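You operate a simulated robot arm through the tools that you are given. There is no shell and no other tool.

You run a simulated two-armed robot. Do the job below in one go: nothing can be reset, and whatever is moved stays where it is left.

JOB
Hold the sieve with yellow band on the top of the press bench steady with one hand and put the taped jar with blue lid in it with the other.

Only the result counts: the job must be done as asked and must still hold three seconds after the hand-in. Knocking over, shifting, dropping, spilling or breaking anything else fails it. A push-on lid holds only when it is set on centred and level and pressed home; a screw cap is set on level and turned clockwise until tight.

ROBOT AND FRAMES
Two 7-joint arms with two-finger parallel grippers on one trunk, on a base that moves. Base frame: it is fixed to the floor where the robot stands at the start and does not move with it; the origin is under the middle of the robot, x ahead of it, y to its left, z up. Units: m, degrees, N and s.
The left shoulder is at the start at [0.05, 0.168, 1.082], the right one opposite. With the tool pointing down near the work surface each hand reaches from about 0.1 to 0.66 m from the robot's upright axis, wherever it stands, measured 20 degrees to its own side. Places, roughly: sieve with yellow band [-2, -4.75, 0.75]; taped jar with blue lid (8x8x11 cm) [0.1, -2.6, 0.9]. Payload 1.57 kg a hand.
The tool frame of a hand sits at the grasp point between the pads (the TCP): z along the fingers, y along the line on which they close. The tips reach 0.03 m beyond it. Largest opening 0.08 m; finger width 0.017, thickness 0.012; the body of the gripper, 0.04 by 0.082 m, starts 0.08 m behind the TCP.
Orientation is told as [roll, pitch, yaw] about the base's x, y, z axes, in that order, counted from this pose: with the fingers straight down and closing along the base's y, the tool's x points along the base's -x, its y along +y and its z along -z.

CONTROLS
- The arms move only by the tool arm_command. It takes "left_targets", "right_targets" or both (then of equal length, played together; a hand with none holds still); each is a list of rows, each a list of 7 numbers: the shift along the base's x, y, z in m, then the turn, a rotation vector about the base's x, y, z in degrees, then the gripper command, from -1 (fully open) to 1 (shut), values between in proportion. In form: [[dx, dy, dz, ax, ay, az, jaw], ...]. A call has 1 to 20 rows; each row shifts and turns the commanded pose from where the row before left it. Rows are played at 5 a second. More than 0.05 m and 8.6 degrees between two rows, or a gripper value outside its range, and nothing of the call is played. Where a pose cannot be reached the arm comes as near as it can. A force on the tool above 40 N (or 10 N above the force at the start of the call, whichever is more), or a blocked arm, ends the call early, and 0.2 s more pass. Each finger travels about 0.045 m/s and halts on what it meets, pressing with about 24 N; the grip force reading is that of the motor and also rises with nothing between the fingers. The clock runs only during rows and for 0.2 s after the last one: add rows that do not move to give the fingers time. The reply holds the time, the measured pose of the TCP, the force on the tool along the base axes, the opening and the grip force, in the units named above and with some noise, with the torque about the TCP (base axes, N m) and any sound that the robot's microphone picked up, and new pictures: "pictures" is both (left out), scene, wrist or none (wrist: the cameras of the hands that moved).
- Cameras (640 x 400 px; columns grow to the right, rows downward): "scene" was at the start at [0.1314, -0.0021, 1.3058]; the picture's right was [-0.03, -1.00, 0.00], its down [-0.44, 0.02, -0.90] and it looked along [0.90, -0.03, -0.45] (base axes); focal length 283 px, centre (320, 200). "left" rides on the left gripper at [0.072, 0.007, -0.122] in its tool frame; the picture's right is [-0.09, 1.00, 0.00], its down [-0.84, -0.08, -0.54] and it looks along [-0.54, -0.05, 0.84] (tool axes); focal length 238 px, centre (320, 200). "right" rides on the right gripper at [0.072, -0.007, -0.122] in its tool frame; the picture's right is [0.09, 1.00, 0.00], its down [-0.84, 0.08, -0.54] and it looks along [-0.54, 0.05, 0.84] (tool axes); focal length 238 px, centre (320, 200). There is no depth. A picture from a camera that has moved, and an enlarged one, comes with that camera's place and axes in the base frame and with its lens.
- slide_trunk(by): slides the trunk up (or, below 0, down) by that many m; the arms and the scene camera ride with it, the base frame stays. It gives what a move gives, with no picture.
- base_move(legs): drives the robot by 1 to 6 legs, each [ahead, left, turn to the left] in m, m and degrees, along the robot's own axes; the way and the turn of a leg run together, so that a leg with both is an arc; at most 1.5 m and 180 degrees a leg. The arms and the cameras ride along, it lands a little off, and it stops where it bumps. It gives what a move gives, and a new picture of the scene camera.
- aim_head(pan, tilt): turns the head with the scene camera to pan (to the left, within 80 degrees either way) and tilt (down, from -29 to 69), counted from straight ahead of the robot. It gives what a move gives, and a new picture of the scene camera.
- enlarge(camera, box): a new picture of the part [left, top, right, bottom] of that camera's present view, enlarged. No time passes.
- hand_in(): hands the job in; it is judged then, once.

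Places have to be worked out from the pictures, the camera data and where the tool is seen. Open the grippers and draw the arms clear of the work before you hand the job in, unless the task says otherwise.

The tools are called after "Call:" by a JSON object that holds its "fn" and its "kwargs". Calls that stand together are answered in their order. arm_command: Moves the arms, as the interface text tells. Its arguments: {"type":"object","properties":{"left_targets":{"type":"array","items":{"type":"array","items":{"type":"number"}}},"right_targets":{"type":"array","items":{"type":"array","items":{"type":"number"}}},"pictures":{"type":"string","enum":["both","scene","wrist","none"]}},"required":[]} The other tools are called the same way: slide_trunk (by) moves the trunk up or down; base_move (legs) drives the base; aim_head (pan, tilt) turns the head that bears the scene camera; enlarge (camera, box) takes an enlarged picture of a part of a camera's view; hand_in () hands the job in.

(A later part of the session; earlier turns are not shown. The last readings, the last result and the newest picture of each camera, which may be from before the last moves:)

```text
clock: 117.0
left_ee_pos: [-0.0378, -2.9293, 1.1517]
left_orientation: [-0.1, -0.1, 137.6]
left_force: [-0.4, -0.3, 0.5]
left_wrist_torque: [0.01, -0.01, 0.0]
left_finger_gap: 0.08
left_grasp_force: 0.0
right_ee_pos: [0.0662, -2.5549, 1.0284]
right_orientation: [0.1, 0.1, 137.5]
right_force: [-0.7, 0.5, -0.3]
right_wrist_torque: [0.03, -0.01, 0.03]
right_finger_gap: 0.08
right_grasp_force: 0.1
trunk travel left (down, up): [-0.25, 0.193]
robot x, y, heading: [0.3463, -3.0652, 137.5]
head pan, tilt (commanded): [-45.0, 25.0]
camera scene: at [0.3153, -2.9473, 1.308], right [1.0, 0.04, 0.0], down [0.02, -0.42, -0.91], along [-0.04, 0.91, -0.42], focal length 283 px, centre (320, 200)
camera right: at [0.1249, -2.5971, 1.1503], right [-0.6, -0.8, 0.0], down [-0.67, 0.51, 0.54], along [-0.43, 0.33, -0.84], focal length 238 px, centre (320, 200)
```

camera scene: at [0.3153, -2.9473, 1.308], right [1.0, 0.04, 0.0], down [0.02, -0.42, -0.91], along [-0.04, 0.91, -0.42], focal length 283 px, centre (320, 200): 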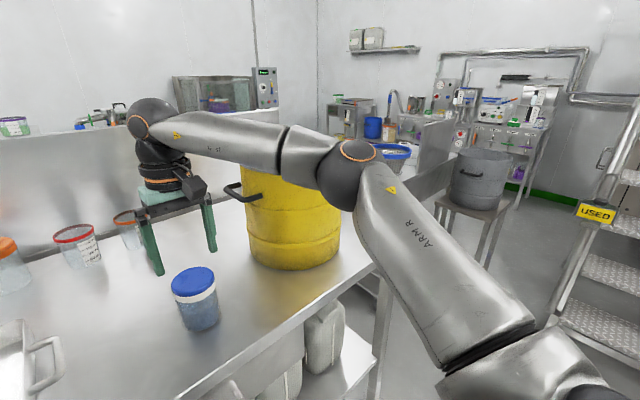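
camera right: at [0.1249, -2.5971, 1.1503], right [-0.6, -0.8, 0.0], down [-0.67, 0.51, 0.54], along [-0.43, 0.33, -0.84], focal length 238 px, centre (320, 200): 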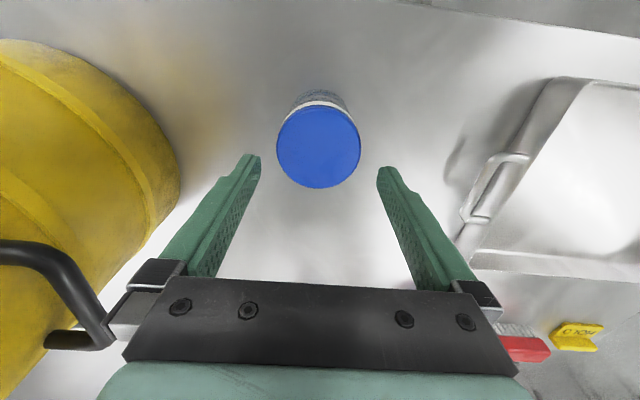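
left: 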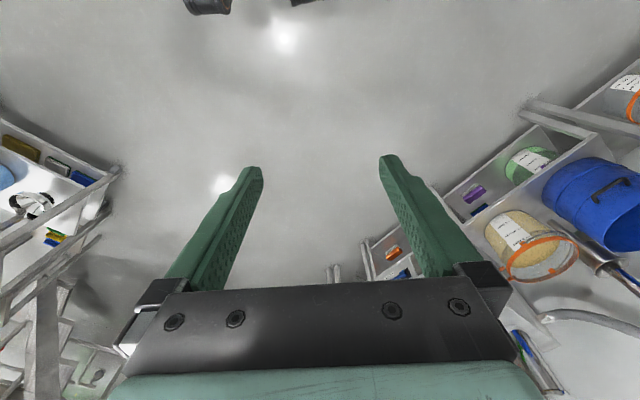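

The jar lid sits centred between the fingers (column 319, row 147 vs expected 149), lid ≈7.2 cm wide. I descend straight by 0.12 m with open fingers.

Call:
{"fn": "arm_command", "kwargs": {"right_targets": [[0, 0, -0.025, 0, 0, 0, -1], [0, 0, -0.025, 0, 0, 0, -1], [0, 0, -0.025, 0, 0, 0, -1], [0, 0, -0.025, 0, 0, 0, -1], [0, 0, -0.02, 0, 0, 0, -1], [0, 0, 0, 0, 0, 0, -1]], "pictures": "both"}}

```text
clock: 118.4
left_ee_pos: [-0.0369, -2.9281, 1.1524]
left_orientation: [0.0, -0.2, 137.6]
left_force: [0.0, -0.6, -0.1]
left_wrist_torque: [0.02, -0.02, -0.03]
left_finger_gap: 0.0801
left_grasp_force: 0.0
right_ee_pos: [0.0682, -2.555, 0.9102]
right_orientation: [0.0, 0.0, 137.7]
right_force: [0.3, -0.4, 0.1]
right_wrist_torque: [0.05, -0.01, 0.0]
right_finger_gap: 0.0801
right_grasp_force: 0.0
trunk travel left (down, up): [-0.25, 0.193]
robot x, y, heading: [0.35, -3.0678, 137.3]
head pan, tilt (commanded): [-45.0, 25.0]
camera scene: at [0.3153, -2.9474, 1.3081], right [1.0, 0.04, 0.0], down [0.02, -0.42, -0.91], along [-0.04, 0.91, -0.42], focal length 283 px, centre (320, 200)
camera right: at [0.1252, -2.5985, 1.0318], right [-0.6, -0.8, 0.0], down [-0.67, 0.51, 0.54], along [-0.43, 0.33, -0.84], focal length 238 px, centre (320, 200)
```

scene: 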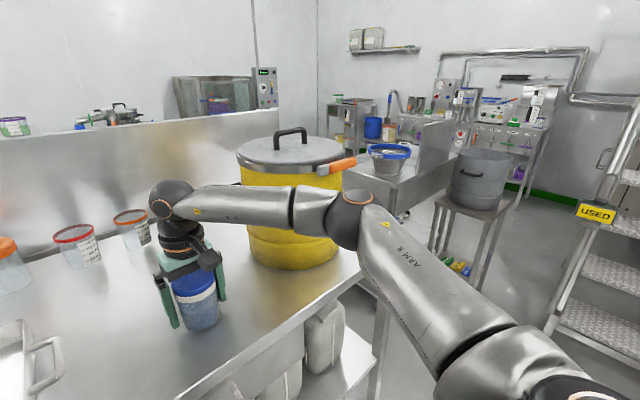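
right: 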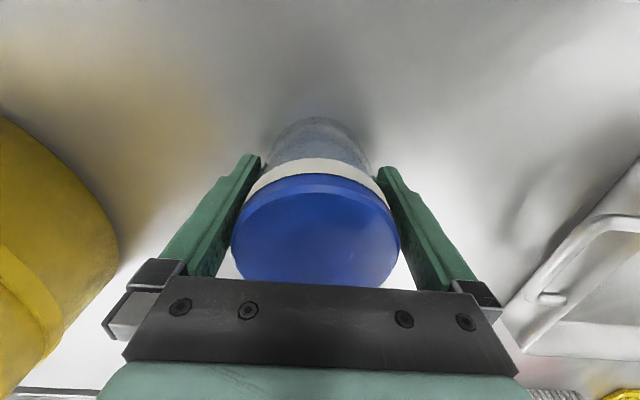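

The jar is between the fingers with no contact force. I close the right gripper and give it time.

Call:
{"fn": "arm_command", "kwargs": {"right_targets": [[0, 0, 0, 0, 0, 0, 0], [0, 0, 0, 0, 0, 0, 0.5], [0, 0, 0, 0, 0, 0, 1], [0, 0, 0, 0, 0, 0, 1], [0, 0, 0, 0, 0, 0, 1]], "pictures": "wrist"}}

```text
clock: 119.6
left_ee_pos: [-0.0366, -2.9283, 1.1527]
left_orientation: [0.0, -0.1, 137.5]
left_force: [-0.8, -0.4, -0.5]
left_wrist_torque: [-0.01, 0.0, -0.04]
left_finger_gap: 0.0802
left_grasp_force: 0.0
right_ee_pos: [0.0679, -2.5554, 0.9113]
right_orientation: [0.0, 0.0, 137.5]
right_force: [0.6, -1.0, 0.2]
right_wrist_torque: [-0.01, 0.0, 0.03]
right_finger_gap: 0.0715
right_grasp_force: 24.0
trunk travel left (down, up): [-0.25, 0.193]
robot x, y, heading: [0.3495, -3.0677, 137.5]
head pan, tilt (commanded): [-45.0, 25.0]
camera right: at [0.1252, -2.5983, 1.032], right [-0.6, -0.8, 0.0], down [-0.67, 0.51, 0.54], along [-0.43, 0.33, -0.84], focal length 238 px, centre (320, 200)
```

right: 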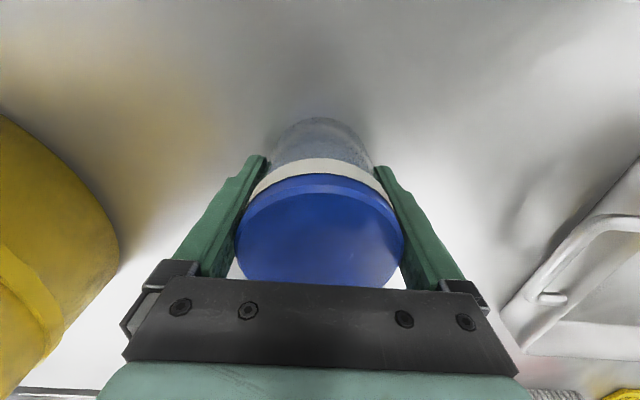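

The fingers halted at 7.15 cm with 24 N, so the jar is held. I lift it 5 cm and check, then continue up.

Call:
{"fn": "arm_command", "kwargs": {"right_targets": [[0, 0, 0.015, 0, 0, 0, 1], [0, 0, 0.02, 0, 0, 0, 1], [0, 0, 0.02, 0, 0, 0, 1], [0, 0, 0.02, 0, 0, 0, 1], [0, 0, 0, 0, 0, 0, 1]], "pictures": "both"}}

```text
clock: 120.8
left_ee_pos: [-0.0376, -2.9288, 1.1512]
left_orientation: [0.0, -0.1, 137.5]
left_force: [-0.4, 0.1, -1.2]
left_wrist_torque: [0.02, 0.01, -0.01]
left_finger_gap: 0.0799
left_grasp_force: 0.0
right_ee_pos: [0.0678, -2.5544, 0.9849]
right_orientation: [0.1, 0.0, 137.5]
right_force: [0.1, -0.1, -1.5]
right_wrist_torque: [-0.01, 0.03, -0.01]
right_finger_gap: 0.0714
right_grasp_force: 23.9
trunk travel left (down, up): [-0.25, 0.193]
robot x, y, heading: [0.3506, -3.0665, 137.4]
head pan, tilt (commanded): [-45.0, 25.0]
camera scene: at [0.3152, -2.9472, 1.308], right [1.0, 0.04, 0.0], down [0.02, -0.42, -0.91], along [-0.04, 0.91, -0.42], focal length 283 px, centre (320, 200)
camera right: at [0.1253, -2.597, 1.107], right [-0.6, -0.8, 0.0], down [-0.67, 0.51, 0.54], along [-0.43, 0.33, -0.84], focal length 238 px, centre (320, 200)
```

scene: 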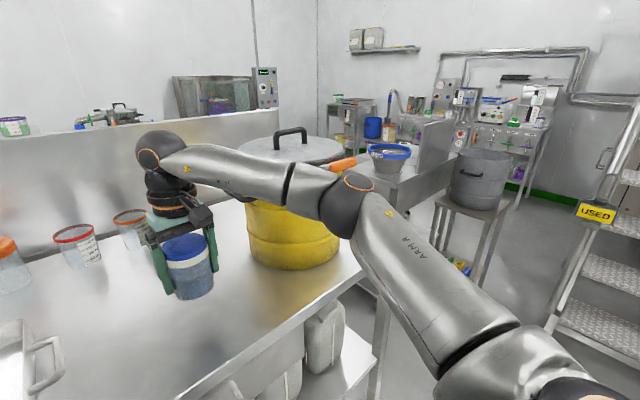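
right: 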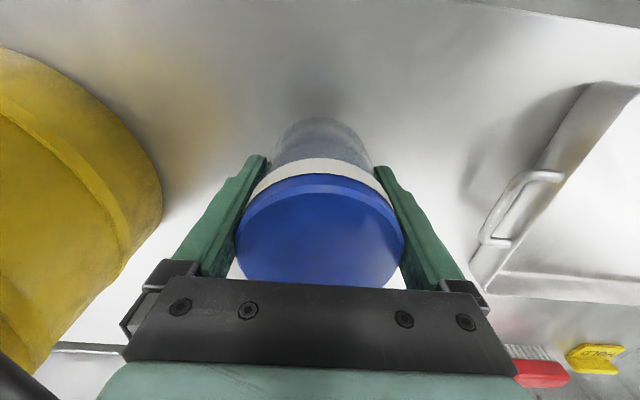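

The jar is held and lifted with about 1.5 N load. I raise it further and draw it back toward the robot before driving.

Call:
{"fn": "arm_command", "kwargs": {"right_targets": [[0.02, -0.018, 0.03, 0, 0, 0, 1], [0.025, -0.023, 0.03, 0, 0, 0, 1], [0.025, -0.023, 0.03, 0, 0, 0, 1], [0.025, -0.023, 0.03, 0, 0, 0, 1], [0.025, -0.023, 0.02, 0, 0, 0, 1], [0, 0, 0, 0, 0, 0, 1]], "pictures": "both"}}

```text
clock: 122.2
left_ee_pos: [-0.0378, -2.9285, 1.1522]
left_orientation: [0.0, -0.1, 137.6]
left_force: [-0.4, 0.5, -0.1]
left_wrist_torque: [0.01, -0.03, -0.02]
left_finger_gap: 0.0802
left_grasp_force: 0.0
right_ee_pos: [0.1892, -2.6661, 1.1253]
right_orientation: [-0.1, 0.0, 137.5]
right_force: [0.4, 0.4, -1.0]
right_wrist_torque: [-0.02, -0.01, -0.01]
right_finger_gap: 0.0715
right_grasp_force: 24.0
trunk travel left (down, up): [-0.25, 0.193]
robot x, y, heading: [0.3474, -3.0688, 137.2]
head pan, tilt (commanded): [-45.0, 25.0]
camera scene: at [0.3151, -2.9471, 1.308], right [1.0, 0.04, 0.0], down [0.02, -0.42, -0.91], along [-0.04, 0.91, -0.42], focal length 283 px, centre (320, 200)
camera right: at [0.2471, -2.7093, 1.2478], right [-0.6, -0.8, 0.0], down [-0.67, 0.51, 0.54], along [-0.43, 0.33, -0.84], focal length 238 px, centre (320, 200)
```

scene: 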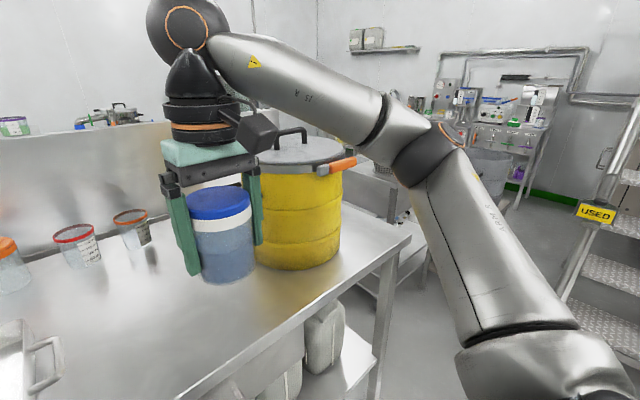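
right: 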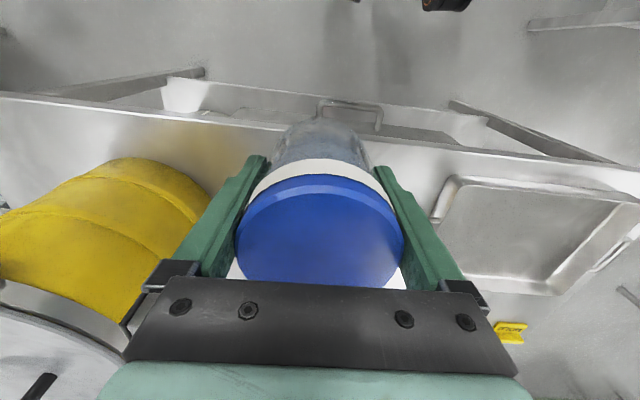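

The jar is tucked in above everything. I reverse from the table and then strafe left (toward the press aisle) keeping the heading, to retrace the way past the outer table.

Call:
{"fn": "base_move", "kwargs": {"legs": [[-1.0, 0, 0], [-0.75, 0, 0]]}}

Call:
{"fn": "aim_head", "kwargs": {"pan": 75, "tilt": 20}}

```text
clock: 131.1
left_ee_pos: [1.2665, -4.1231, 1.1518]
left_orientation: [0.0, -0.2, 137.6]
left_force: [0.1, -1.4, -0.1]
left_wrist_torque: [-0.01, 0.02, -0.02]
left_finger_gap: 0.08
left_grasp_force: 0.0
right_ee_pos: [1.4926, -3.8605, 1.127]
right_orientation: [0.0, 0.0, 137.6]
right_force: [1.0, 0.3, -2.4]
right_wrist_torque: [-0.01, -0.03, -0.02]
right_finger_gap: 0.0713
right_grasp_force: 23.8
trunk travel left (down, up): [-0.25, 0.193]
robot x, y, heading: [1.6523, -4.2604, 137.5]
head pan, tilt (commanded): [-45.0, 25.0]
camera scene: at [1.619, -4.1408, 1.3081], right [1.0, 0.04, 0.0], down [0.02, -0.42, -0.91], along [-0.04, 0.91, -0.42], focal length 283 px, centre (320, 200)
```

scene: 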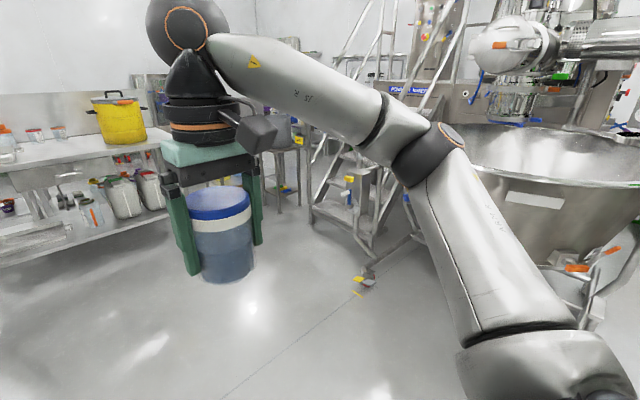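

```text
clock: 133.1
left_ee_pos: [1.2665, -4.1228, 1.1524]
left_orientation: [0.1, -0.1, 137.7]
left_force: [0.1, 0.4, -0.4]
left_wrist_torque: [-0.02, -0.01, 0.05]
left_finger_gap: 0.08
left_grasp_force: 0.0
right_ee_pos: [1.4921, -3.8597, 1.1254]
right_orientation: [-0.1, 0.0, 137.6]
right_force: [-0.4, -0.1, -1.4]
right_wrist_torque: [0.0, 0.0, 0.08]
right_finger_gap: 0.0714
right_grasp_force: 24.0
trunk travel left (down, up): [-0.25, 0.193]
robot x, y, heading: [1.6546, -4.2616, 137.4]
head pan, tilt (commanded): [75.0, 20.0]
camera scene: at [1.5444, -4.2827, 1.3161], right [-0.54, 0.84, 0.0], down [0.29, 0.18, -0.94], along [-0.79, -0.51, -0.34], focal length 283 px, centre (320, 200)
```

scene: 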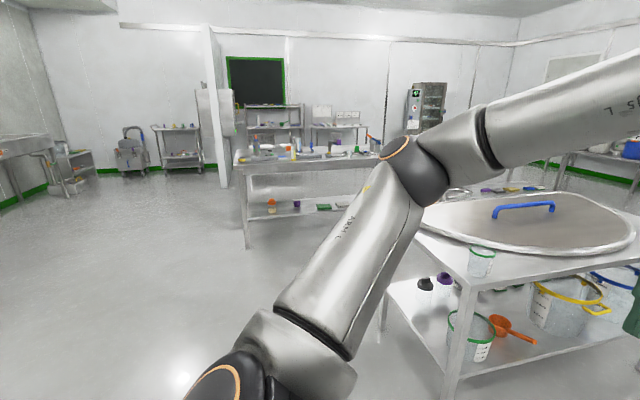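

The side beyond is clear. I strafe left into the press aisle, square the heading to 135° and drive along the aisle toward its other end, keeping about 0.6 m from both sides.

Call:
{"fn": "base_move", "kwargs": {"legs": [[0, 0.96, 0], [0, 0.96, 0], [0, 0, -2.4]]}}

Call:
{"fn": "aim_head", "kwargs": {"pan": 0, "tilt": 20}}

```text
clock: 150.8
left_ee_pos: [-0.0535, -5.4988, 1.1515]
left_orientation: [0.1, -0.1, 133.5]
left_force: [-0.2, 0.9, -0.4]
left_wrist_torque: [-0.02, -0.03, 0.01]
left_finger_gap: 0.0797
left_grasp_force: 0.0
right_ee_pos: [0.1915, -5.2543, 1.1255]
right_orientation: [0.0, 0.0, 133.3]
right_force: [-0.6, -0.6, -1.5]
right_wrist_torque: [-0.02, -0.02, -0.02]
right_finger_gap: 0.0714
right_grasp_force: 24.4
trunk travel left (down, up): [-0.25, 0.193]
robot x, y, heading: [0.3236, -5.6666, 133.1]
head pan, tilt (commanded): [75.0, 20.0]
camera scene: at [0.2115, -5.6792, 1.3162], right [-0.47, 0.88, 0.0], down [0.3, 0.16, -0.94], along [-0.83, -0.45, -0.34], focal length 283 px, centre (320, 200)
```

scene: 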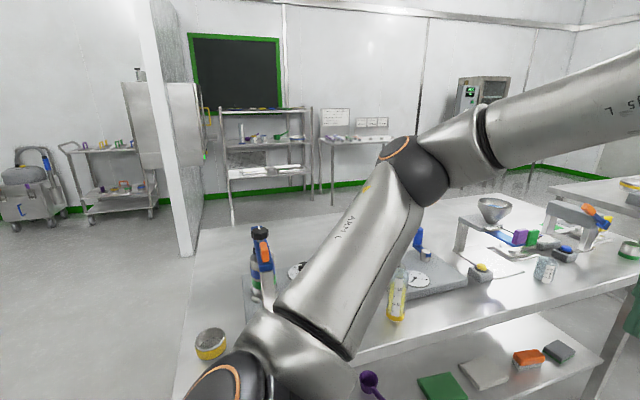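

```text
clock: 152.2
left_ee_pos: [-0.0547, -5.4979, 1.152]
left_orientation: [0.1, -0.1, 133.4]
left_force: [-0.2, -0.3, -0.9]
left_wrist_torque: [-0.01, 0.01, 0.01]
left_finger_gap: 0.08
left_grasp_force: 0.1
right_ee_pos: [0.1904, -5.2544, 1.1254]
right_orientation: [0.0, 0.1, 133.3]
right_force: [-0.5, 0.1, -0.4]
right_wrist_torque: [0.0, -0.01, -0.01]
right_finger_gap: 0.0714
right_grasp_force: 23.8
trunk travel left (down, up): [-0.25, 0.193]
robot x, y, heading: [0.3206, -5.6643, 133.1]
head pan, tilt (commanded): [0.0, 20.0]
camera scene: at [0.2293, -5.5674, 1.3161], right [0.73, 0.69, 0.0], down [0.23, -0.25, -0.94], along [-0.65, 0.68, -0.34], focal length 283 px, centre (320, 200)
```

scene: 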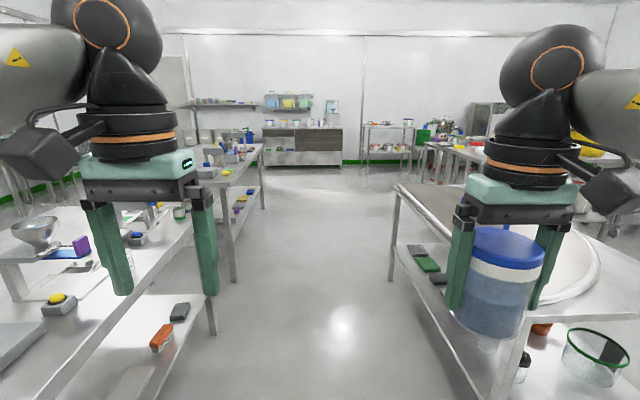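

The aisle is open ahead. I correct the heading by +2° and drive on 1.4 m twice.

Call:
{"fn": "base_move", "kwargs": {"legs": [[0, 0, 2.0], [1.4, 0, 0], [1.3, 0, 0]]}}

```text
clock: 165.7
left_ee_pos: [-1.9535, -3.5966, 1.1516]
left_orientation: [0.0, -0.1, 134.9]
left_force: [0.2, 0.2, -0.2]
left_wrist_torque: [0.0, 0.01, -0.01]
left_finger_gap: 0.08
left_grasp_force: 0.1
right_ee_pos: [-1.7158, -3.3458, 1.1267]
right_orientation: [-0.1, 0.0, 134.7]
right_force: [-0.3, 0.4, -1.9]
right_wrist_torque: [0.01, -0.01, -0.02]
right_finger_gap: 0.0716
right_grasp_force: 24.3
trunk travel left (down, up): [-0.25, 0.193]
robot x, y, heading: [-1.5722, -3.7522, 135.0]
head pan, tilt (commanded): [0.0, 20.0]
camera scene: at [-1.6689, -3.6585, 1.3161], right [0.71, 0.7, 0.0], down [0.24, -0.24, -0.94], along [-0.66, 0.67, -0.34], focal length 283 px, centre (320, 200)
```

scene: 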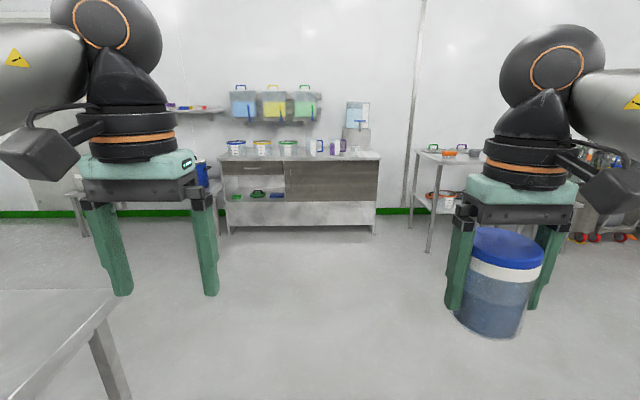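

The press-bench corner is at about d=1.06 on the left, with open floor ahead up to the wall counter. I drive 1.5 m ahead and look left along the bench end.

Call:
{"fn": "base_move", "kwargs": {"legs": [[1.5, 0, 0]]}}

Call:
{"fn": "aim_head", "kwargs": {"pan": 80, "tilt": 20}}

```text
clock: 173.2
left_ee_pos: [-3.0262, -2.5123, 1.1517]
left_orientation: [-0.1, -0.1, 134.8]
left_force: [-0.6, 0.9, -0.8]
left_wrist_torque: [0.03, 0.0, 0.01]
left_finger_gap: 0.0801
left_grasp_force: 0.1
right_ee_pos: [-2.7851, -2.2609, 1.1254]
right_orientation: [0.0, 0.0, 134.6]
right_force: [0.4, 0.1, -2.1]
right_wrist_torque: [-0.02, 0.01, 0.02]
right_finger_gap: 0.0714
right_grasp_force: 24.0
trunk travel left (down, up): [-0.25, 0.193]
robot x, y, heading: [-2.6474, -2.6728, 134.9]
head pan, tilt (commanded): [0.0, 20.0]
camera scene: at [-2.7403, -2.5739, 1.3161], right [0.71, 0.7, 0.0], down [0.24, -0.24, -0.94], along [-0.66, 0.67, -0.34], focal length 283 px, centre (320, 200)
```

scene: 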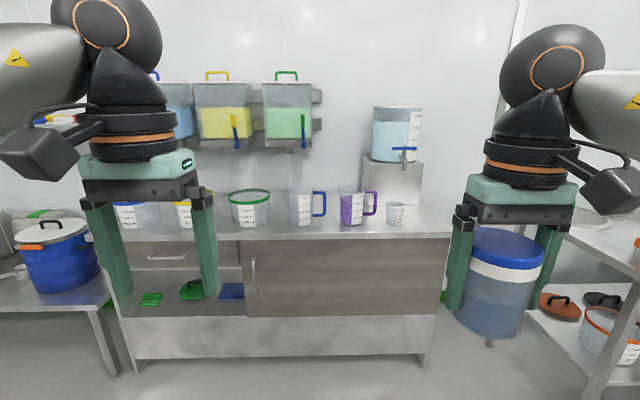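

```text
clock: 174.8
left_ee_pos: [-3.024, -2.5111, 1.1512]
left_orientation: [0.0, -0.1, 134.8]
left_force: [-0.6, -1.0, -0.2]
left_wrist_torque: [-0.01, 0.01, -0.03]
left_finger_gap: 0.0798
left_grasp_force: 0.1
right_ee_pos: [-2.7853, -2.2618, 1.1264]
right_orientation: [0.0, 0.0, 134.6]
right_force: [-1.1, 1.0, -1.1]
right_wrist_torque: [0.01, 0.01, -0.01]
right_finger_gap: 0.0714
right_grasp_force: 23.8
trunk travel left (down, up): [-0.25, 0.193]
robot x, y, heading: [-2.6453, -2.6696, 134.5]
head pan, tilt (commanded): [80.0, 20.0]
camera scene: at [-2.7515, -2.6931, 1.3161], right [-0.57, 0.82, 0.0], down [0.28, 0.19, -0.94], along [-0.77, -0.53, -0.34], focal length 283 px, centre (320, 200)
```

scene: 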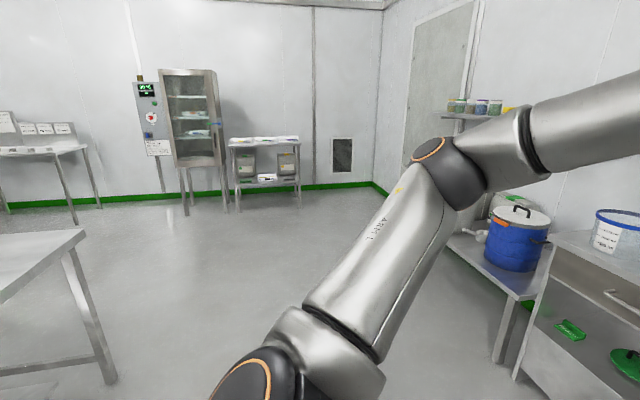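

The floor to the left and behind the bench is clear (rear bench leg at s≈−7.1, wall cabinet at s≈−10). I strafe left 2.1 m, then turn right 90° to face the bench's rear side.

Call:
{"fn": "base_move", "kwargs": {"legs": [[0, 1.05, 0], [0, 1.05, 0], [0, 0, -90]]}}

Call:
{"fn": "aim_head", "kwargs": {"pan": -40, "tilt": 20}}

```text
clock: 197.2
left_ee_pos: [-3.9851, -3.77, 1.1525]
left_orientation: [-0.1, 0.1, 46.5]
left_force: [-0.3, 0.5, 0.2]
left_wrist_torque: [-0.02, 0.02, 0.01]
left_finger_gap: 0.0799
left_grasp_force: 0.2
right_ee_pos: [-3.7277, -4.0021, 1.1258]
right_orientation: [0.1, 0.0, 46.4]
right_force: [-0.2, -0.8, -1.2]
right_wrist_torque: [0.03, 0.03, 0.01]
right_finger_gap: 0.0714
right_grasp_force: 24.4
trunk travel left (down, up): [-0.25, 0.193]
robot x, y, heading: [-4.1328, -4.1538, 46.4]
head pan, tilt (commanded): [80.0, 20.0]
camera scene: at [-4.1592, -4.0496, 1.3161], right [0.8, 0.59, 0.0], down [0.2, -0.28, -0.94], along [-0.56, 0.76, -0.34], focal length 283 px, centre (320, 200)
```

scene: 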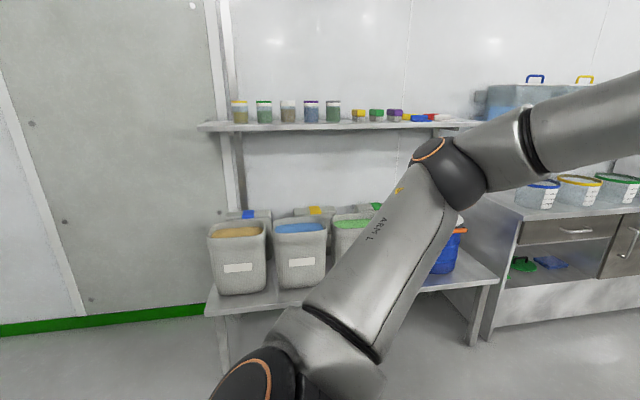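

```text
clock: 199.2
left_ee_pos: [-3.9852, -3.7715, 1.1521]
left_orientation: [-0.1, -0.1, 46.4]
left_force: [-0.4, -0.5, -0.2]
left_wrist_torque: [0.03, -0.01, 0.01]
left_finger_gap: 0.08
left_grasp_force: 0.0
right_ee_pos: [-3.728, -4.0016, 1.1244]
right_orientation: [-0.1, 0.0, 46.5]
right_force: [0.2, -0.6, -1.2]
right_wrist_torque: [0.0, -0.02, 0.02]
right_finger_gap: 0.0712
right_grasp_force: 24.6
trunk travel left (down, up): [-0.25, 0.193]
robot x, y, heading: [-4.1349, -4.1518, 46.5]
head pan, tilt (commanded): [-40.0, 20.0]
camera scene: at [-4.0113, -4.1139, 1.3161], right [0.11, -0.99, 0.0], down [-0.34, -0.04, -0.94], along [0.93, 0.11, -0.34], focal length 283 px, centre (320, 200)
```

scene: 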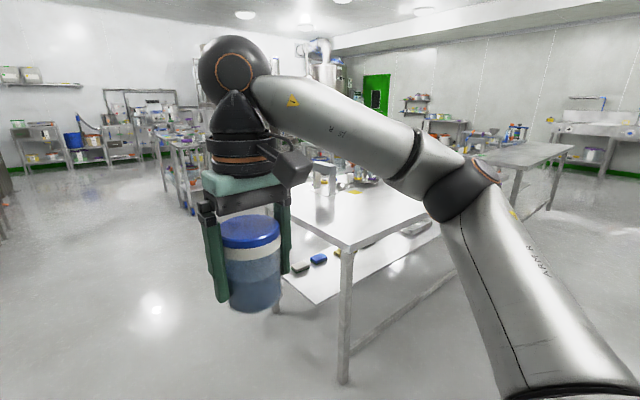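

The robot faces the bench's rear-right corner region. I square up to heading 45° and strafe right about 1.9 m to come opposite the sieve.

Call:
{"fn": "base_move", "kwargs": {"legs": [[0, 0, -1.5], [0, -0.95, 0], [0, -0.95, 0]]}}

Call:
{"fn": "aim_head", "kwargs": {"pan": 0, "tilt": 30}}

```text
clock: 216.2
left_ee_pos: [-2.6588, -5.0829, 1.1516]
left_orientation: [0.0, 0.0, 46.2]
left_force: [-0.4, -0.4, 0.3]
left_wrist_torque: [-0.03, -0.01, 0.01]
left_finger_gap: 0.0801
left_grasp_force: 0.1
right_ee_pos: [-2.4023, -5.315, 1.1259]
right_orientation: [-0.1, -0.1, 46.3]
right_force: [-0.4, -0.1, -0.8]
right_wrist_torque: [-0.02, 0.01, 0.01]
right_finger_gap: 0.0711
right_grasp_force: 23.9
trunk travel left (down, up): [-0.25, 0.193]
robot x, y, heading: [-2.8118, -5.4661, 46.5]
head pan, tilt (commanded): [-40.0, 20.0]
camera scene: at [-2.6869, -5.4264, 1.3161], right [0.11, -0.99, 0.0], down [-0.34, -0.04, -0.94], along [0.93, 0.1, -0.34], focal length 283 px, centre (320, 200)
```

scene: 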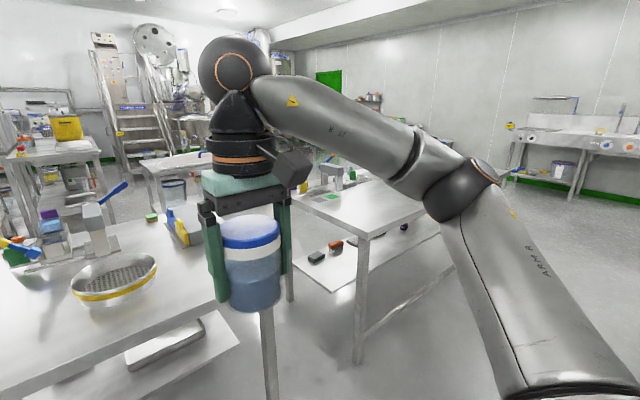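

```text
clock: 217.3
left_ee_pos: [-2.6604, -5.0842, 1.1513]
left_orientation: [0.1, -0.1, 46.3]
left_force: [0.4, 0.0, -0.8]
left_wrist_torque: [0.02, 0.0, 0.0]
left_finger_gap: 0.08
left_grasp_force: 0.1
right_ee_pos: [-2.4032, -5.3165, 1.1255]
right_orientation: [0.1, 0.0, 46.2]
right_force: [-0.4, 0.3, -1.7]
right_wrist_torque: [0.0, -0.01, 0.02]
right_finger_gap: 0.0713
right_grasp_force: 23.7
trunk travel left (down, up): [-0.25, 0.193]
robot x, y, heading: [-2.8016, -5.4679, 46.3]
head pan, tilt (commanded): [0.0, 30.0]
camera scene: at [-2.7169, -5.3712, 1.3001], right [0.72, -0.69, 0.0], down [-0.35, -0.36, -0.87], along [0.6, 0.63, -0.5], focal length 283 px, centre (320, 200)
```

scene: 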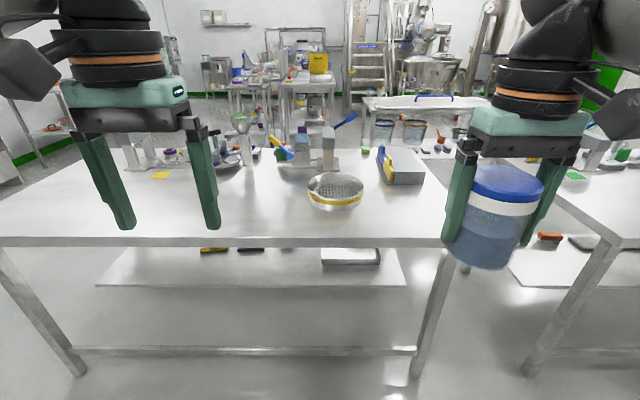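

The sieve with the yellow band is in clear view at (335,190) with open bench top between it and me. I enlarge it to judge its size.

Call:
{"fn": "enlarge", "kwargs": {"camera": "scene", "box": [275, 150, 395, 225]}}

```text
5.33 times, centred on (335, 188) of scene
camera zoom: at [-2.7169, -5.3712, 1.3001], right [0.72, -0.69, 0.0], down [-0.35, -0.36, -0.87], along [0.6, 0.63, -0.5], focal length 1508 px, centre (240, 267)
```

zoom: 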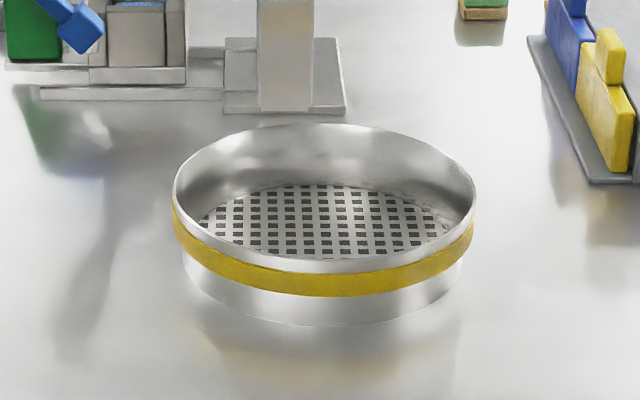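

From two views the sieve centre is about (−2.074,−4.777), rim z≈0.85, outer diameter ≈0.20 m, about 4 cm deep. I look straight down to judge how close the base can come to the bench edge.

Call:
{"fn": "aim_head", "kwargs": {"pan": 0, "tilt": 69}}

```text
clock: 218.3
left_ee_pos: [-2.6596, -5.0827, 1.1512]
left_orientation: [0.0, 0.0, 46.3]
left_force: [1.0, -0.2, 0.1]
left_wrist_torque: [0.02, 0.03, 0.0]
left_finger_gap: 0.0799
left_grasp_force: 0.0
right_ee_pos: [-2.4026, -5.3165, 1.125]
right_orientation: [-0.1, -0.1, 46.3]
right_force: [-0.5, 0.4, -1.6]
right_wrist_torque: [-0.01, -0.03, -0.03]
right_finger_gap: 0.0714
right_grasp_force: 24.1
trunk travel left (down, up): [-0.25, 0.193]
robot x, y, heading: [-2.804, -5.4688, 46.2]
head pan, tilt (commanded): [0.0, 68.8]
camera scene: at [-2.7408, -5.396, 1.2486], right [0.72, -0.69, 0.0], down [-0.64, -0.67, -0.36], along [0.25, 0.26, -0.93], focal length 283 px, centre (320, 200)
```

scene: 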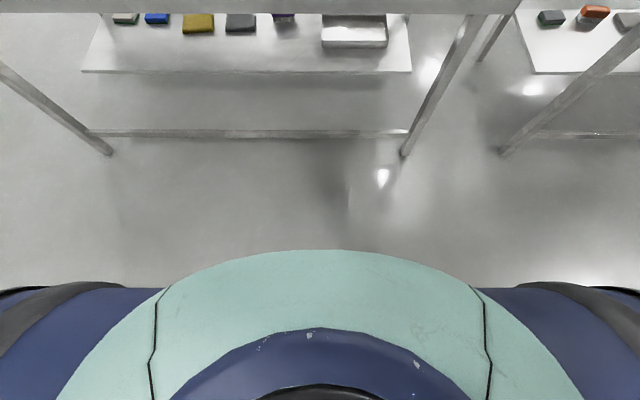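

The base front appears to reach about 0.3 m ahead of the axis, so stopping 0.39 m short of the bench legs is safe. I drive 0.44 m ahead so the sieve comes to about 0.56 m in front.

Call:
{"fn": "base_move", "kwargs": {"legs": [[0.3, 0, 0], [0.14, 0, 0]]}}

Call:
{"fn": "aim_head", "kwargs": {"pan": 0, "tilt": 45}}

```text
clock: 221.3
left_ee_pos: [-2.3557, -4.763, 1.1522]
left_orientation: [0.0, 0.1, 46.5]
left_force: [0.2, -0.5, -1.2]
left_wrist_torque: [0.01, -0.02, -0.03]
left_finger_gap: 0.0799
left_grasp_force: 0.0
right_ee_pos: [-2.0995, -4.9954, 1.1251]
right_orientation: [0.0, 0.0, 46.4]
right_force: [-0.5, -0.2, -1.3]
right_wrist_torque: [-0.02, -0.02, 0.0]
right_finger_gap: 0.0713
right_grasp_force: 24.0
trunk travel left (down, up): [-0.25, 0.193]
robot x, y, heading: [-2.5035, -5.1468, 46.6]
head pan, tilt (commanded): [0.0, 68.8]
camera scene: at [-2.4362, -5.0765, 1.2485], right [0.72, -0.69, 0.0], down [-0.64, -0.68, -0.36], along [0.25, 0.26, -0.93], focal length 283 px, centre (320, 200)
```

scene: 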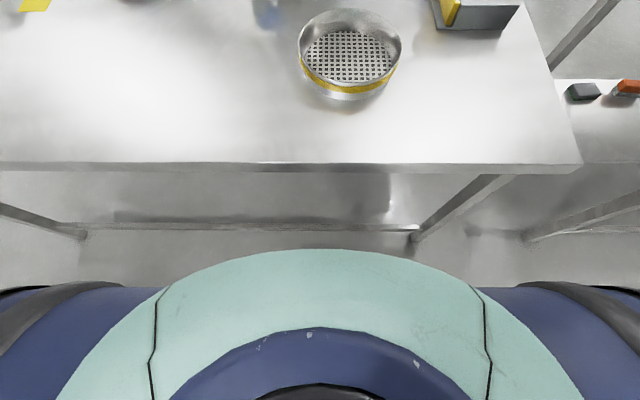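

```text
clock: 222.2
left_ee_pos: [-2.3557, -4.7643, 1.1523]
left_orientation: [-0.1, 0.0, 46.4]
left_force: [0.4, 0.1, 0.4]
left_wrist_torque: [0.02, 0.01, 0.04]
left_finger_gap: 0.0796
left_grasp_force: 0.1
right_ee_pos: [-2.0983, -4.9951, 1.1268]
right_orientation: [-0.1, 0.0, 46.4]
right_force: [-0.6, -0.8, -0.7]
right_wrist_torque: [-0.01, -0.03, 0.0]
right_finger_gap: 0.0715
right_grasp_force: 24.1
trunk travel left (down, up): [-0.25, 0.193]
robot x, y, heading: [-2.5033, -5.1467, 46.4]
head pan, tilt (commanded): [0.0, 45.0]
camera scene: at [-2.4191, -5.0586, 1.2774], right [0.72, -0.69, 0.0], down [-0.49, -0.51, -0.71], along [0.49, 0.51, -0.71], focal length 283 px, centre (320, 200)
```

scene: 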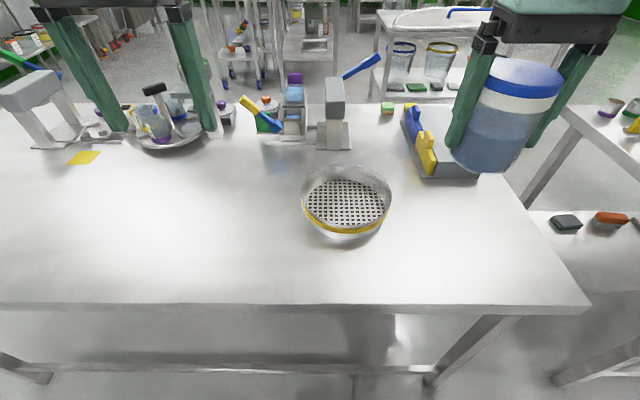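

The sieve lies ahead with clear space around. I enlarge the current view for a precise fix of its rim.

Call:
{"fn": "enlarge", "kwargs": {"camera": "scene", "box": [282, 152, 410, 232]}}

```text
5.00 times, centred on (346, 192) of scene
camera zoom: at [-2.4191, -5.0586, 1.2774], right [0.72, -0.69, 0.0], down [-0.49, -0.51, -0.71], along [0.49, 0.51, -0.71], focal length 1414 px, centre (190, 240)
```

zoom: 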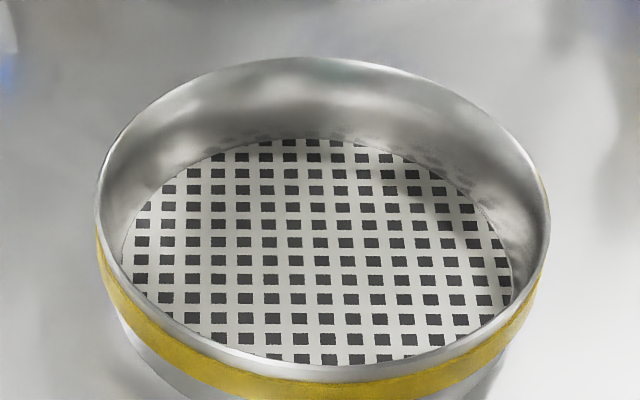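

Both views agree: sieve centre (−2.073,−4.778), rim z≈0.849, radius ≈0.099. I bring the left hand, half open, above the left wall of the sieve at (−2.143,−4.711), stopping 4 cm above the rim.

Call:
{"fn": "arm_command", "kwargs": {"left_targets": [[0.0304, 0.0076, -0.0332, 0, 0, 0, -0.5], [0.0304, 0.0076, -0.0332, 0, 0, 0, 0], [0.0304, 0.0076, -0.0332, 0, 0, 0, 0], [0.0304, 0.0076, -0.0332, 0, 0, 0, 0], [0.0304, 0.0076, -0.0332, 0, 0, 0, 0], [0.0304, 0.0076, -0.0332, 0, 0, 0, 0], [0.0304, 0.0076, -0.0332, 0, 0, 0, 0], [0, 0, 0, 0, 0, 0, 0]], "pictures": "both"}}

```text
clock: 224.0
left_ee_pos: [-2.1428, -4.7134, 0.9184]
left_orientation: [0.1, -0.1, 46.4]
left_force: [-0.9, 0.3, 0.2]
left_wrist_torque: [-0.06, 0.02, -0.03]
left_finger_gap: 0.0404
left_grasp_force: 0.0
right_ee_pos: [-2.1001, -4.9967, 1.1255]
right_orientation: [0.0, -0.1, 46.3]
right_force: [-0.7, -0.1, -2.1]
right_wrist_torque: [0.02, 0.02, 0.01]
right_finger_gap: 0.0714
right_grasp_force: 24.2
trunk travel left (down, up): [-0.25, 0.193]
robot x, y, heading: [-2.5041, -5.1494, 46.4]
head pan, tilt (commanded): [0.0, 45.0]
camera scene: at [-2.4193, -5.0585, 1.2775], right [0.72, -0.69, 0.0], down [-0.49, -0.51, -0.71], along [0.49, 0.51, -0.71], focal length 283 px, centre (320, 200)
camera left: at [-2.1984, -4.7606, 1.0406], right [-0.66, 0.75, 0.0], down [0.63, 0.55, 0.54], along [0.41, 0.36, -0.84], focal length 238 px, centre (320, 200)
```

scene: 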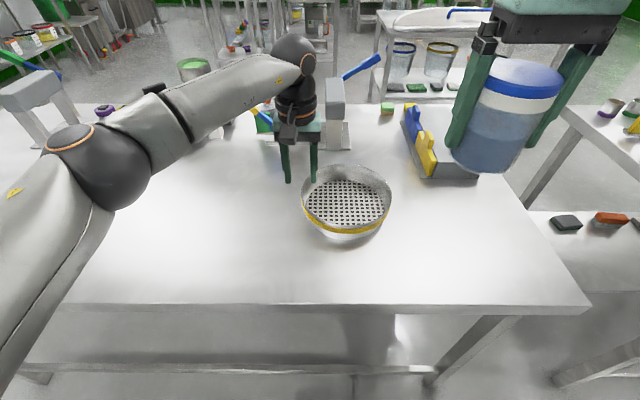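
left: 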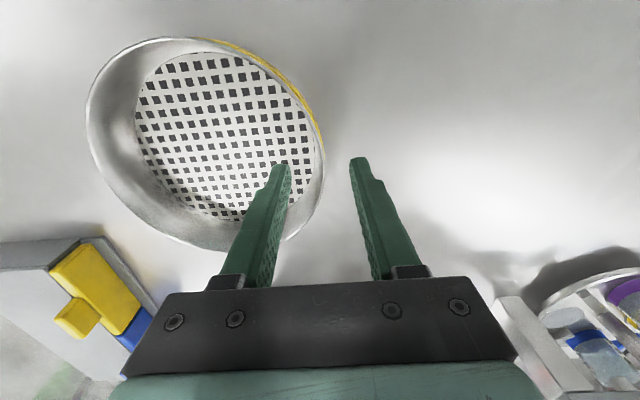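

The left hand hovers over the left wall. I enlarge the wrist view to see where the rim lies relative to the tool axis, which should meet rim level at about (320,150).

Call:
{"fn": "enlarge", "kwargs": {"camera": "left", "box": [240, 100, 400, 200]}}

Call:
{"fn": "enlarge", "kwargs": {"camera": "scene", "box": [260, 110, 420, 250]}}

```text
4.00 times, centred on (320, 150) of left
camera zoom: at [-2.1984, -4.7606, 1.0406], right [-0.66, 0.75, 0.0], down [0.63, 0.55, 0.54], along [0.41, 0.36, -0.84], focal length 953 px, centre (320, 400)
```

zoom: 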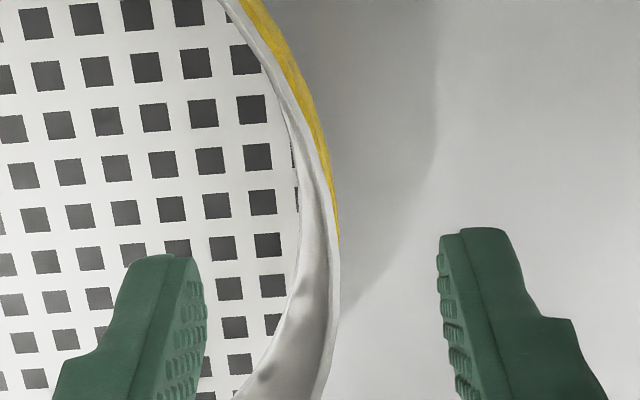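

```text
2.86 times, centred on (340, 180) of scene
camera zoom: at [-2.4193, -5.0585, 1.2775], right [0.72, -0.69, 0.0], down [-0.49, -0.51, -0.71], along [0.49, 0.51, -0.71], focal length 808 px, centre (263, 257)
```

zoom: 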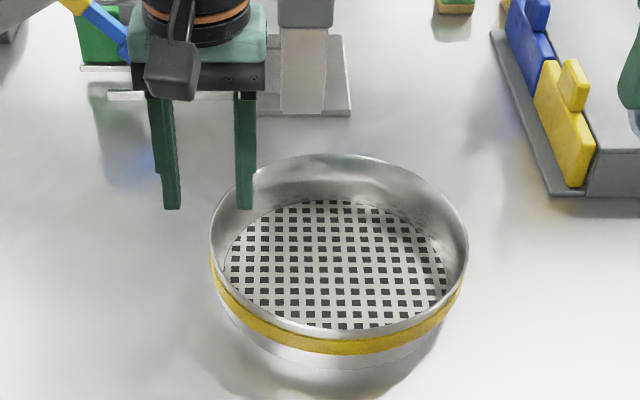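

The wall top lies about 2.5 mm left of the tool axis and its tangent is aligned with the fingers. I shift 2.5 mm left and lower to TCP z≈0.856 so the fingers straddle the wall.

Call:
{"fn": "arm_command", "kwargs": {"left_targets": [[-0.0018, 0.0017, -0.015, 0, 0, 0, 0], [0, 0, -0.017, 0, 0, 0, 0], [0, 0, -0.015, 0, 0, 0, 0], [0, 0, -0.015, 0, 0, 0, 0], [0, 0, 0, 0, 0, 0, 0]], "pictures": "both"}}

Call:
{"fn": "enlarge", "kwargs": {"camera": "left", "box": [220, 90, 420, 215]}}

Call:
{"fn": "enlarge", "kwargs": {"camera": "scene", "box": [260, 110, 420, 250]}}

```text
clock: 225.2
left_ee_pos: [-2.1437, -4.7111, 0.8584]
left_orientation: [0.0, -0.2, 46.4]
left_force: [-0.8, 0.5, 0.0]
left_wrist_torque: [-0.02, 0.0, -0.02]
left_finger_gap: 0.0395
left_grasp_force: 0.1
right_ee_pos: [-2.0992, -4.9948, 1.1265]
right_orientation: [0.0, 0.0, 46.4]
right_force: [0.4, 0.5, -1.0]
right_wrist_torque: [-0.04, 0.0, 0.0]
right_finger_gap: 0.0715
right_grasp_force: 23.9
trunk travel left (down, up): [-0.25, 0.193]
robot x, y, heading: [-2.505, -5.1451, 46.4]
head pan, tilt (commanded): [0.0, 45.0]
camera scene: at [-2.4191, -5.0585, 1.2774], right [0.72, -0.69, 0.0], down [-0.49, -0.51, -0.71], along [0.49, 0.51, -0.71], focal length 283 px, centre (320, 200)
camera left: at [-2.1998, -4.7572, 0.979], right [-0.66, 0.75, 0.0], down [0.63, 0.55, 0.54], along [0.41, 0.36, -0.84], focal length 238 px, centre (320, 200)
```

scene: 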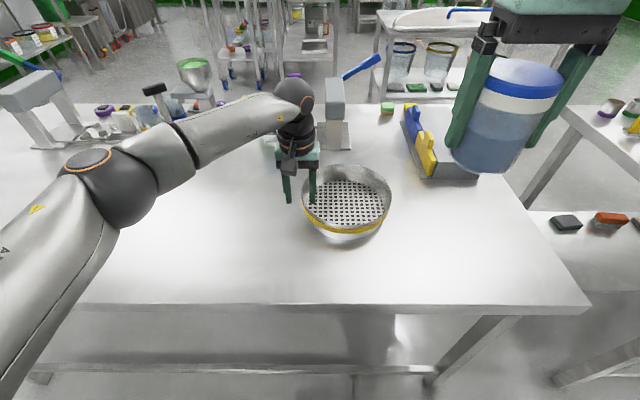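
left: 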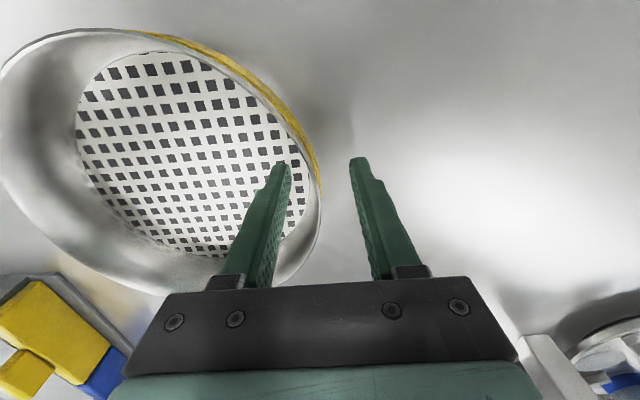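

```text
3.20 times, centred on (320, 152) of left
camera zoom: at [-2.1998, -4.7572, 0.979], right [-0.66, 0.75, 0.0], down [0.63, 0.55, 0.54], along [0.41, 0.36, -0.84], focal length 763 px, centre (320, 352)
```

zoom: 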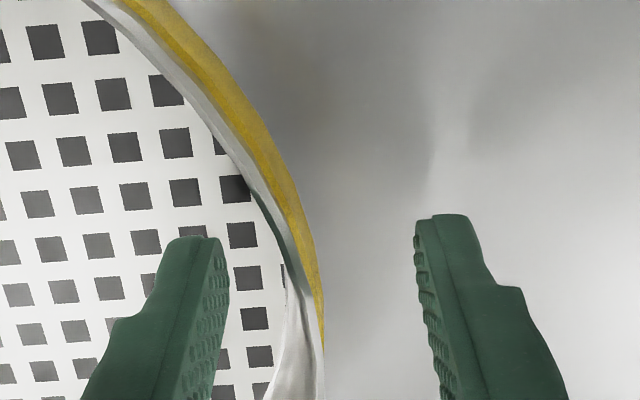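

```text
2.86 times, centred on (340, 180) of scene
camera zoom: at [-2.4191, -5.0585, 1.2774], right [0.72, -0.69, 0.0], down [-0.49, -0.51, -0.71], along [0.49, 0.51, -0.71], focal length 808 px, centre (263, 257)
```

zoom: 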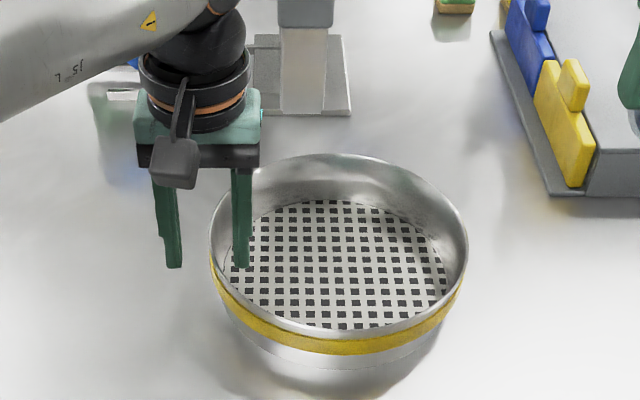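

The fingers straddle the wall; the lip is about 1 mm to the right of the tool axis. I nudge 1 mm right, 4 mm down, and close slowly on the wall.

Call:
{"fn": "arm_command", "kwargs": {"left_targets": [[0.0007, -0.0007, -0.004, 0, 0, 0, 0.2], [0, 0, 0, 0, 0, 0, 0.5], [0, 0, 0, 0, 0, 0, 0.7], [0, 0, 0, 0, 0, 0, 0.8], [0, 0, 0, 0, 0, 0, 0.9], [0, 0, 0, 0, 0, 0, 1], [0, 0, 0, 0, 0, 0, 1]], "pictures": "both"}}

Call:
{"fn": "enlarge", "kwargs": {"camera": "scene", "box": [260, 110, 420, 250]}}

Call:
{"fn": "enlarge", "kwargs": {"camera": "left", "box": [220, 90, 420, 215]}}

```text
clock: 226.8
left_ee_pos: [-2.1434, -4.7094, 0.8547]
left_orientation: [0.0, -0.1, 46.4]
left_force: [-1.4, -0.6, 3.4]
left_wrist_torque: [-0.77, -0.15, -0.27]
left_finger_gap: 0.0055
left_grasp_force: 24.0
right_ee_pos: [-2.0995, -4.9956, 1.1247]
right_orientation: [0.0, -0.1, 46.5]
right_force: [-0.9, 0.3, -1.4]
right_wrist_torque: [0.01, 0.0, 0.0]
right_finger_gap: 0.0712
right_grasp_force: 23.8
trunk travel left (down, up): [-0.25, 0.193]
robot x, y, heading: [-2.5032, -5.1464, 46.3]
head pan, tilt (commanded): [0.0, 45.0]
camera scene: at [-2.4195, -5.0587, 1.2775], right [0.72, -0.69, 0.0], down [-0.49, -0.51, -0.71], along [0.49, 0.51, -0.71], focal length 283 px, centre (320, 200)
camera left: at [-2.1992, -4.7584, 0.9753], right [-0.66, 0.75, 0.0], down [0.63, 0.55, 0.54], along [0.41, 0.36, -0.84], focal length 238 px, centre (320, 200)
```

scene: 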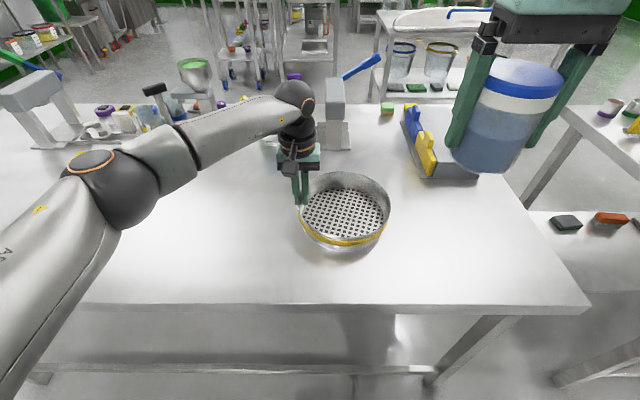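
left: 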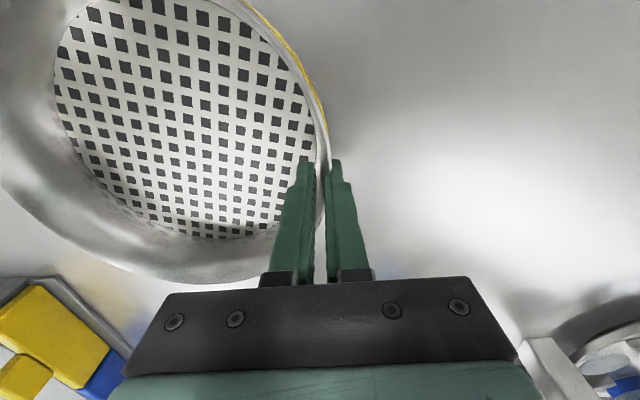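

```text
2.86 times, centred on (340, 180) of scene
camera zoom: at [-2.4195, -5.0587, 1.2775], right [0.72, -0.69, 0.0], down [-0.49, -0.51, -0.71], along [0.49, 0.51, -0.71], focal length 808 px, centre (263, 257)
```

zoom: 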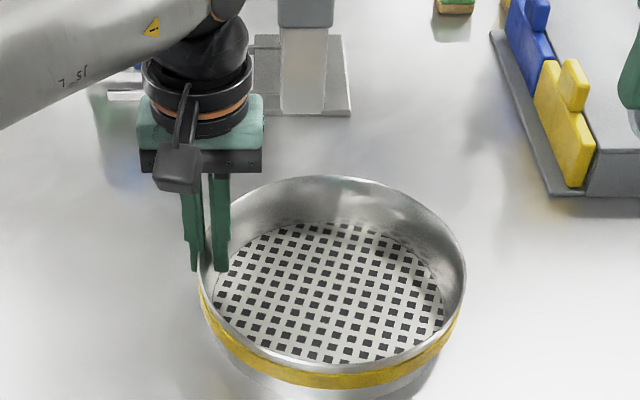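

```text
3.20 times, centred on (320, 152) of left
camera zoom: at [-2.1992, -4.7584, 0.9753], right [-0.66, 0.75, 0.0], down [0.63, 0.55, 0.54], along [0.41, 0.36, -0.84], focal length 763 px, centre (320, 352)
```

zoom: 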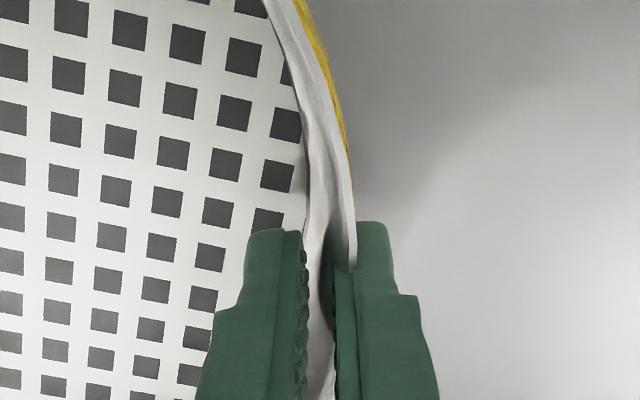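

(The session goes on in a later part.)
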